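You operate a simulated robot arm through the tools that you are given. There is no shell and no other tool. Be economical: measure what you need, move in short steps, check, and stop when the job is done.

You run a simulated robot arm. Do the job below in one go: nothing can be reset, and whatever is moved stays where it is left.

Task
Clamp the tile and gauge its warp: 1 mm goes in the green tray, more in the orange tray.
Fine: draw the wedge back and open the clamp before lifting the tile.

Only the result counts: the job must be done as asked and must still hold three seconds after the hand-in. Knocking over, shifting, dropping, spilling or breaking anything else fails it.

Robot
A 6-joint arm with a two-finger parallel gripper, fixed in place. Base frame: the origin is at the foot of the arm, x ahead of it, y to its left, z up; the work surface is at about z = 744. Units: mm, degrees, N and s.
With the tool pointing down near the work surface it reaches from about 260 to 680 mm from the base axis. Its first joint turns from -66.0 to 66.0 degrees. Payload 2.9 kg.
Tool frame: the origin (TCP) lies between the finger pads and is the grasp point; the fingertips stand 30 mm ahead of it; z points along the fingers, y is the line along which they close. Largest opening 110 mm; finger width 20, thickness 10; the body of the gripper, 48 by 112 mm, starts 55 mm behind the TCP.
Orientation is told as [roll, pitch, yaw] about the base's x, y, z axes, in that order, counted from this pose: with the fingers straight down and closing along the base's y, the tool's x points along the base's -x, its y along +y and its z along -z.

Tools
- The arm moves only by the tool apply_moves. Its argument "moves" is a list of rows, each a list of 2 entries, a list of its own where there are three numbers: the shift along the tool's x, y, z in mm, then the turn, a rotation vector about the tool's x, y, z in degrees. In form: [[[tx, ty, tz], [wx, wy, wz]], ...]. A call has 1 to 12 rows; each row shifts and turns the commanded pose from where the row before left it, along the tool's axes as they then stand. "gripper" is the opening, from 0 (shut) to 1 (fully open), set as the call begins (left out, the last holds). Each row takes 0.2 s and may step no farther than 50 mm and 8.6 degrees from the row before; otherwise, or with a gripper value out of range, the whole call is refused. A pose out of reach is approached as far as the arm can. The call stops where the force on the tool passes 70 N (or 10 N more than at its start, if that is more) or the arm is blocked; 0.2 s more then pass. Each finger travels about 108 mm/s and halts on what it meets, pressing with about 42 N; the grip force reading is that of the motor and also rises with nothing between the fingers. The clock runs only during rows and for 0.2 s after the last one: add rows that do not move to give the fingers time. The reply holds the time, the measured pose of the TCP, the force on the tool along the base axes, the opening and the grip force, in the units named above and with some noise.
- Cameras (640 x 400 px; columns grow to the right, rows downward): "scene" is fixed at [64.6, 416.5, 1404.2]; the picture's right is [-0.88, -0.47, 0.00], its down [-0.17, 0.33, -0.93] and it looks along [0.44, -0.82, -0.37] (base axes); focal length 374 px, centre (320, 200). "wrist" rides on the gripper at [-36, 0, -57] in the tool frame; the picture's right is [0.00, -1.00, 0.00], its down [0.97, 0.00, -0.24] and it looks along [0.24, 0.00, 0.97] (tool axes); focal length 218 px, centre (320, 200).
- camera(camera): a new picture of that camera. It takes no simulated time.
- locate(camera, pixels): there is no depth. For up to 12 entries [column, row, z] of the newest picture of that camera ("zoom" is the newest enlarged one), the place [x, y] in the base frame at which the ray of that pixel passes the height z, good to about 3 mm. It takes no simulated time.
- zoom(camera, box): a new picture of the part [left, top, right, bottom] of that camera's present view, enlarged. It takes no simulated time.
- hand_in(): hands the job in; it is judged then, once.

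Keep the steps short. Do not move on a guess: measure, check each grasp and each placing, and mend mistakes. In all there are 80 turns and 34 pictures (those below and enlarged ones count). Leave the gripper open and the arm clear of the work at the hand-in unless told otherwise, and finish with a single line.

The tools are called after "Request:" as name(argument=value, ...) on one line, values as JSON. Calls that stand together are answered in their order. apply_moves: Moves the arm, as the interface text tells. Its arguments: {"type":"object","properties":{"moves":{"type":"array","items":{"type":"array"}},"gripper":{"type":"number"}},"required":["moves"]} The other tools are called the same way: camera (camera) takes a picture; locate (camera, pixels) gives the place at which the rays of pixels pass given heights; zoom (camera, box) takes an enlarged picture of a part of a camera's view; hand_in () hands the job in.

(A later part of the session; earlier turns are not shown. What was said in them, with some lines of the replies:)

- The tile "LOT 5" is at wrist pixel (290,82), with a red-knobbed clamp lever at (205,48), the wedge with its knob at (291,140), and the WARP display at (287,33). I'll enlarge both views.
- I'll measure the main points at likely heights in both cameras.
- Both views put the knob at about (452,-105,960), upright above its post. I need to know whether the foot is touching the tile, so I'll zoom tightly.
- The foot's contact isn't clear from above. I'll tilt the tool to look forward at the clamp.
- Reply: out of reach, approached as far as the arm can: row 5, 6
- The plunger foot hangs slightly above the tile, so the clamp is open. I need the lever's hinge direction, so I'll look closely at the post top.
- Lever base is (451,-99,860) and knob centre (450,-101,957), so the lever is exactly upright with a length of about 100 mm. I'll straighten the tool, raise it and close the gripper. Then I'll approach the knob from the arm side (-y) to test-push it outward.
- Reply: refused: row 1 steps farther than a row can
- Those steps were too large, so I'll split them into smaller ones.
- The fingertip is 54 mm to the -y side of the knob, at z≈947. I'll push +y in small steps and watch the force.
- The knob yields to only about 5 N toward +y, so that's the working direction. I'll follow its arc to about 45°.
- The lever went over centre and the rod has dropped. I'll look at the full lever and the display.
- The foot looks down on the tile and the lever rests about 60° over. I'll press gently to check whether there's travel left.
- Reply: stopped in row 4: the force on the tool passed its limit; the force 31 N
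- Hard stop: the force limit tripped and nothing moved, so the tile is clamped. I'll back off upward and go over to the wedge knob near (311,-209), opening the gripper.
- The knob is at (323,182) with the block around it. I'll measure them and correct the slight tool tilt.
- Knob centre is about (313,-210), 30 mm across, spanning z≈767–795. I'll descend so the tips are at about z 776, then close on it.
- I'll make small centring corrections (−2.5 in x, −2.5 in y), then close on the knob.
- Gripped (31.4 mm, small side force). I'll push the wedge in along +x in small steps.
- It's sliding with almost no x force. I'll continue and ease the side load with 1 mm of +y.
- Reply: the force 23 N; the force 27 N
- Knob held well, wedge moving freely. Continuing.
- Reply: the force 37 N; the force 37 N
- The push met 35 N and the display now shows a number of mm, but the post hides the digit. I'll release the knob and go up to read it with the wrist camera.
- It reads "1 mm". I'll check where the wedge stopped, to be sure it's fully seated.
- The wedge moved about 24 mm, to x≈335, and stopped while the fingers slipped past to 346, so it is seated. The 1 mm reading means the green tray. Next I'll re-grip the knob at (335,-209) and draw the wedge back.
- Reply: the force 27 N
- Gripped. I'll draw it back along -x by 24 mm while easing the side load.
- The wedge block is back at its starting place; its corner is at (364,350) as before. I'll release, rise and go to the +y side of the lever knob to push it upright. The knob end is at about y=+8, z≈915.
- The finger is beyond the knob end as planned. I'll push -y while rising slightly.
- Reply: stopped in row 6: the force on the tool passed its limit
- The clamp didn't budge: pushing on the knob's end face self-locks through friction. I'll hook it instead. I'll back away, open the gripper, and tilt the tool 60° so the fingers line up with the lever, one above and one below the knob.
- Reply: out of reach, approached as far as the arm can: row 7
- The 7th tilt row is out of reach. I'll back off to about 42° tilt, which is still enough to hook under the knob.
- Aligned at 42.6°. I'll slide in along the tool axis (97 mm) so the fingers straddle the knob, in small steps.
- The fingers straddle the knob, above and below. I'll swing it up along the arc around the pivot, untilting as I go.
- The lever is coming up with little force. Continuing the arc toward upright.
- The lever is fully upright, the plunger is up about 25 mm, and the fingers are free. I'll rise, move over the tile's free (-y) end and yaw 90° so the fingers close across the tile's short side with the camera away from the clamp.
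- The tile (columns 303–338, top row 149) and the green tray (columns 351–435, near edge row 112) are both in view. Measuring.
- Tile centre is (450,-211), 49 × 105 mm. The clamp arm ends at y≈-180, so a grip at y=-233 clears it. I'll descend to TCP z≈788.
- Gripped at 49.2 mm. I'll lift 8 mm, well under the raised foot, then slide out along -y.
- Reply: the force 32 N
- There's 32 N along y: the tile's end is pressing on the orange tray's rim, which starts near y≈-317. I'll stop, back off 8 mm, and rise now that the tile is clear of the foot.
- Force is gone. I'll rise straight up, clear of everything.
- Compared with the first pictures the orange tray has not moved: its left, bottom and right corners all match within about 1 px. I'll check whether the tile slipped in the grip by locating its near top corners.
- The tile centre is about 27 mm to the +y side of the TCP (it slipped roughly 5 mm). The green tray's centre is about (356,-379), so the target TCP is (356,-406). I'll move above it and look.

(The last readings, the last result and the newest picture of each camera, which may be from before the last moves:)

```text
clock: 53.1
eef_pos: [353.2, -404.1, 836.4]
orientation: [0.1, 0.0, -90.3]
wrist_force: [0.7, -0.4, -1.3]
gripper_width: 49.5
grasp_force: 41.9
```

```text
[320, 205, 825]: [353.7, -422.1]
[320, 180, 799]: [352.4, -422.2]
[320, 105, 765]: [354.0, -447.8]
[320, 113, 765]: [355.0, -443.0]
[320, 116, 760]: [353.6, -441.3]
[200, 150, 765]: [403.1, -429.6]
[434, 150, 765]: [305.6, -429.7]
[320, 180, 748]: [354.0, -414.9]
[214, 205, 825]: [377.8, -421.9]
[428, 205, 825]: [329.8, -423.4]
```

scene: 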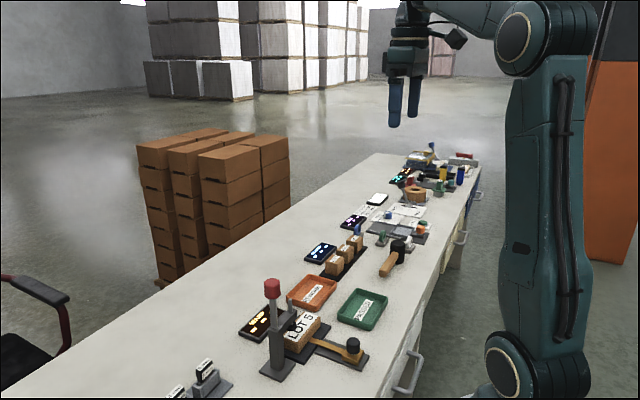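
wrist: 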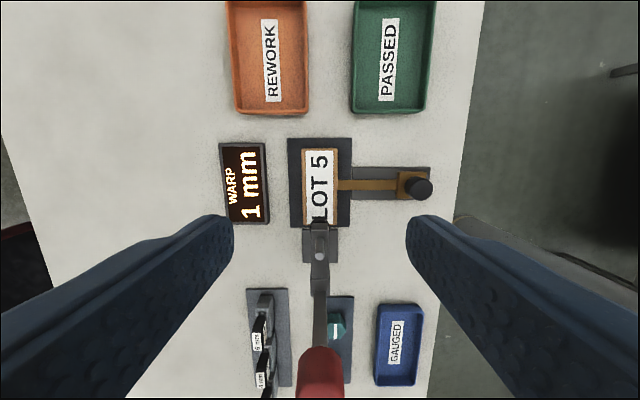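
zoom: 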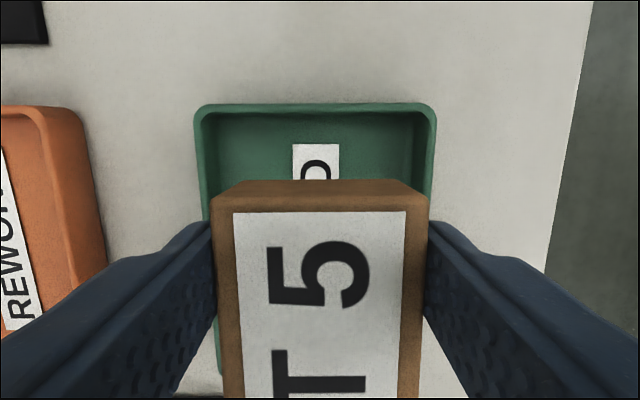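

The tile's end is at y=-422 and the tray's inner end at about -442 (near inner edge about -320). I'll move 12 mm further in -y to centre it; x is already centred at 354. Then lower carefully.

Request:
apply_moves(moves=[[[-12, 0, 0], [0, 0, 0]], [[0, 0, 25], [0, 0, 0]], [[0, 0, 15], [0, 0, 0]], [[0, 0, 4], [0, 0, 0]], [[0, 0, 0], [0, 0, 0]]])

Request:
apply_moves(moves=[[[0, 0, 2], [0, 0, 0]], [[0, 0, 2], [0, 0, 0]], [[0, 0, 0], [0, 0, 0]]])

```text
clock: 54.3
eef_pos: [352.9, -415.1, 791.4]
orientation: [0.1, -0.1, -90.3]
wrist_force: [1.8, 0.7, -2.0]
gripper_width: 49.2
grasp_force: 41.9
```

```text
clock: 55.1
eef_pos: [353.6, -415.3, 789.2]
orientation: [0.1, 0.1, -90.2]
wrist_force: [0.5, 0.0, -0.9]
gripper_width: 49.3
grasp_force: 42.0
```

No contact yet, so I'll continue in small steps.

Request:
apply_moves(moves=[[[0, 0, 1.5], [0, 0, 0]], [[0, 0, 1.5], [0, 0, 0]], [[0, 0, 0], [0, 0, 0]]])

```text
clock: 55.9
eef_pos: [353.5, -415.9, 785.7]
orientation: [0.1, 0.0, -90.3]
wrist_force: [-0.8, 0.6, -1.5]
gripper_width: 49.3
grasp_force: 42.3
```

Request:
apply_moves(moves=[[[0, 0, 1.5], [0, 0, 0]], [[0, 0, 1.0], [0, 0, 0]], [[0, 0, 0], [0, 0, 0]]])

```text
clock: 56.7
eef_pos: [352.8, -414.4, 784.1]
orientation: [0.0, 0.0, -90.3]
wrist_force: [-0.7, 0.5, 1.4]
gripper_width: 49.2
grasp_force: 41.7
```

Request:
apply_moves(moves=[[[0, 0, 1.0], [0, 0, 0]], [[0, 0, 0.7], [0, 0, 0]], [[0, 0, 0], [0, 0, 0]]])

```text
clock: 57.5
eef_pos: [354.5, -415.6, 783.5]
orientation: [0.2, 0.0, -90.2]
wrist_force: [-7.0, 7.6, 29.7]
gripper_width: 49.2
grasp_force: 42.2
```

Contact: 30 N upward. I'll ease up 0.8 mm and open slightly so the fingers stay inside the tray, then rise straight up.

Request:
apply_moves(moves=[[[0, 0, -0.8], [0, 0, 0]], [[0, 0, 0], [0, 0, 0]]])

Request:
apply_moves(gripper=0.53, moves=[[[0, 0, 0], [0, 0, 0]], [[0, 0, 0], [0, 0, 0]], [[0, 0, -10], [0, 0, 0]], [[0, 0, -20], [0, 0, 0]], [[0, 0, -40], [0, 0, 0]], [[0, 0, -50], [0, 0, 0]], [[0, 0, -50], [0, 0, 0]], [[0, 0, -50], [0, 0, 0]], [[0, 0, -30], [0, 0, 0]]])

Request:
camera(camera="wrist")

```text
clock: 58.1
eef_pos: [354.6, -415.0, 783.4]
orientation: [0.2, 0.0, -90.1]
wrist_force: [0.0, 1.2, 20.2]
gripper_width: 49.2
grasp_force: 41.9
```

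```text
clock: 60.1
eef_pos: [355.7, -415.1, 1034.2]
orientation: [0.1, 0.0, -90.4]
wrist_force: [0.1, 0.6, 0.6]
gripper_width: 58.3
grasp_force: 0.0
```

```text
refused: no pictures are left
```

No pictures are left. The readings fit a clean release: the tile was carried by the tray floor, the fingers opened to 58 mm and the rise was free of force. I'll open fully and hand in.

Request:
apply_moves(gripper=1, moves=[[[0, 0, -30], [0, 0, 0]], [[0, 0, 0], [0, 0, 0]], [[0, 0, 0], [0, 0, 0]]])

Request:
hand_in()

```text
clock: 60.9
eef_pos: [354.4, -415.4, 1062.9]
orientation: [0.1, 0.0, -90.3]
wrist_force: [0.3, 0.2, 0.1]
gripper_width: 109.9
grasp_force: 0.2
```

```text
The job is handed in.
```

The tile gauged 1 mm and I lowered it into the green tray after drawing the wedge back and opening the clamp; the final placing was checked by force readings only (no pictures left), and the tile bumped the orange tray on the way without visibly moving it.
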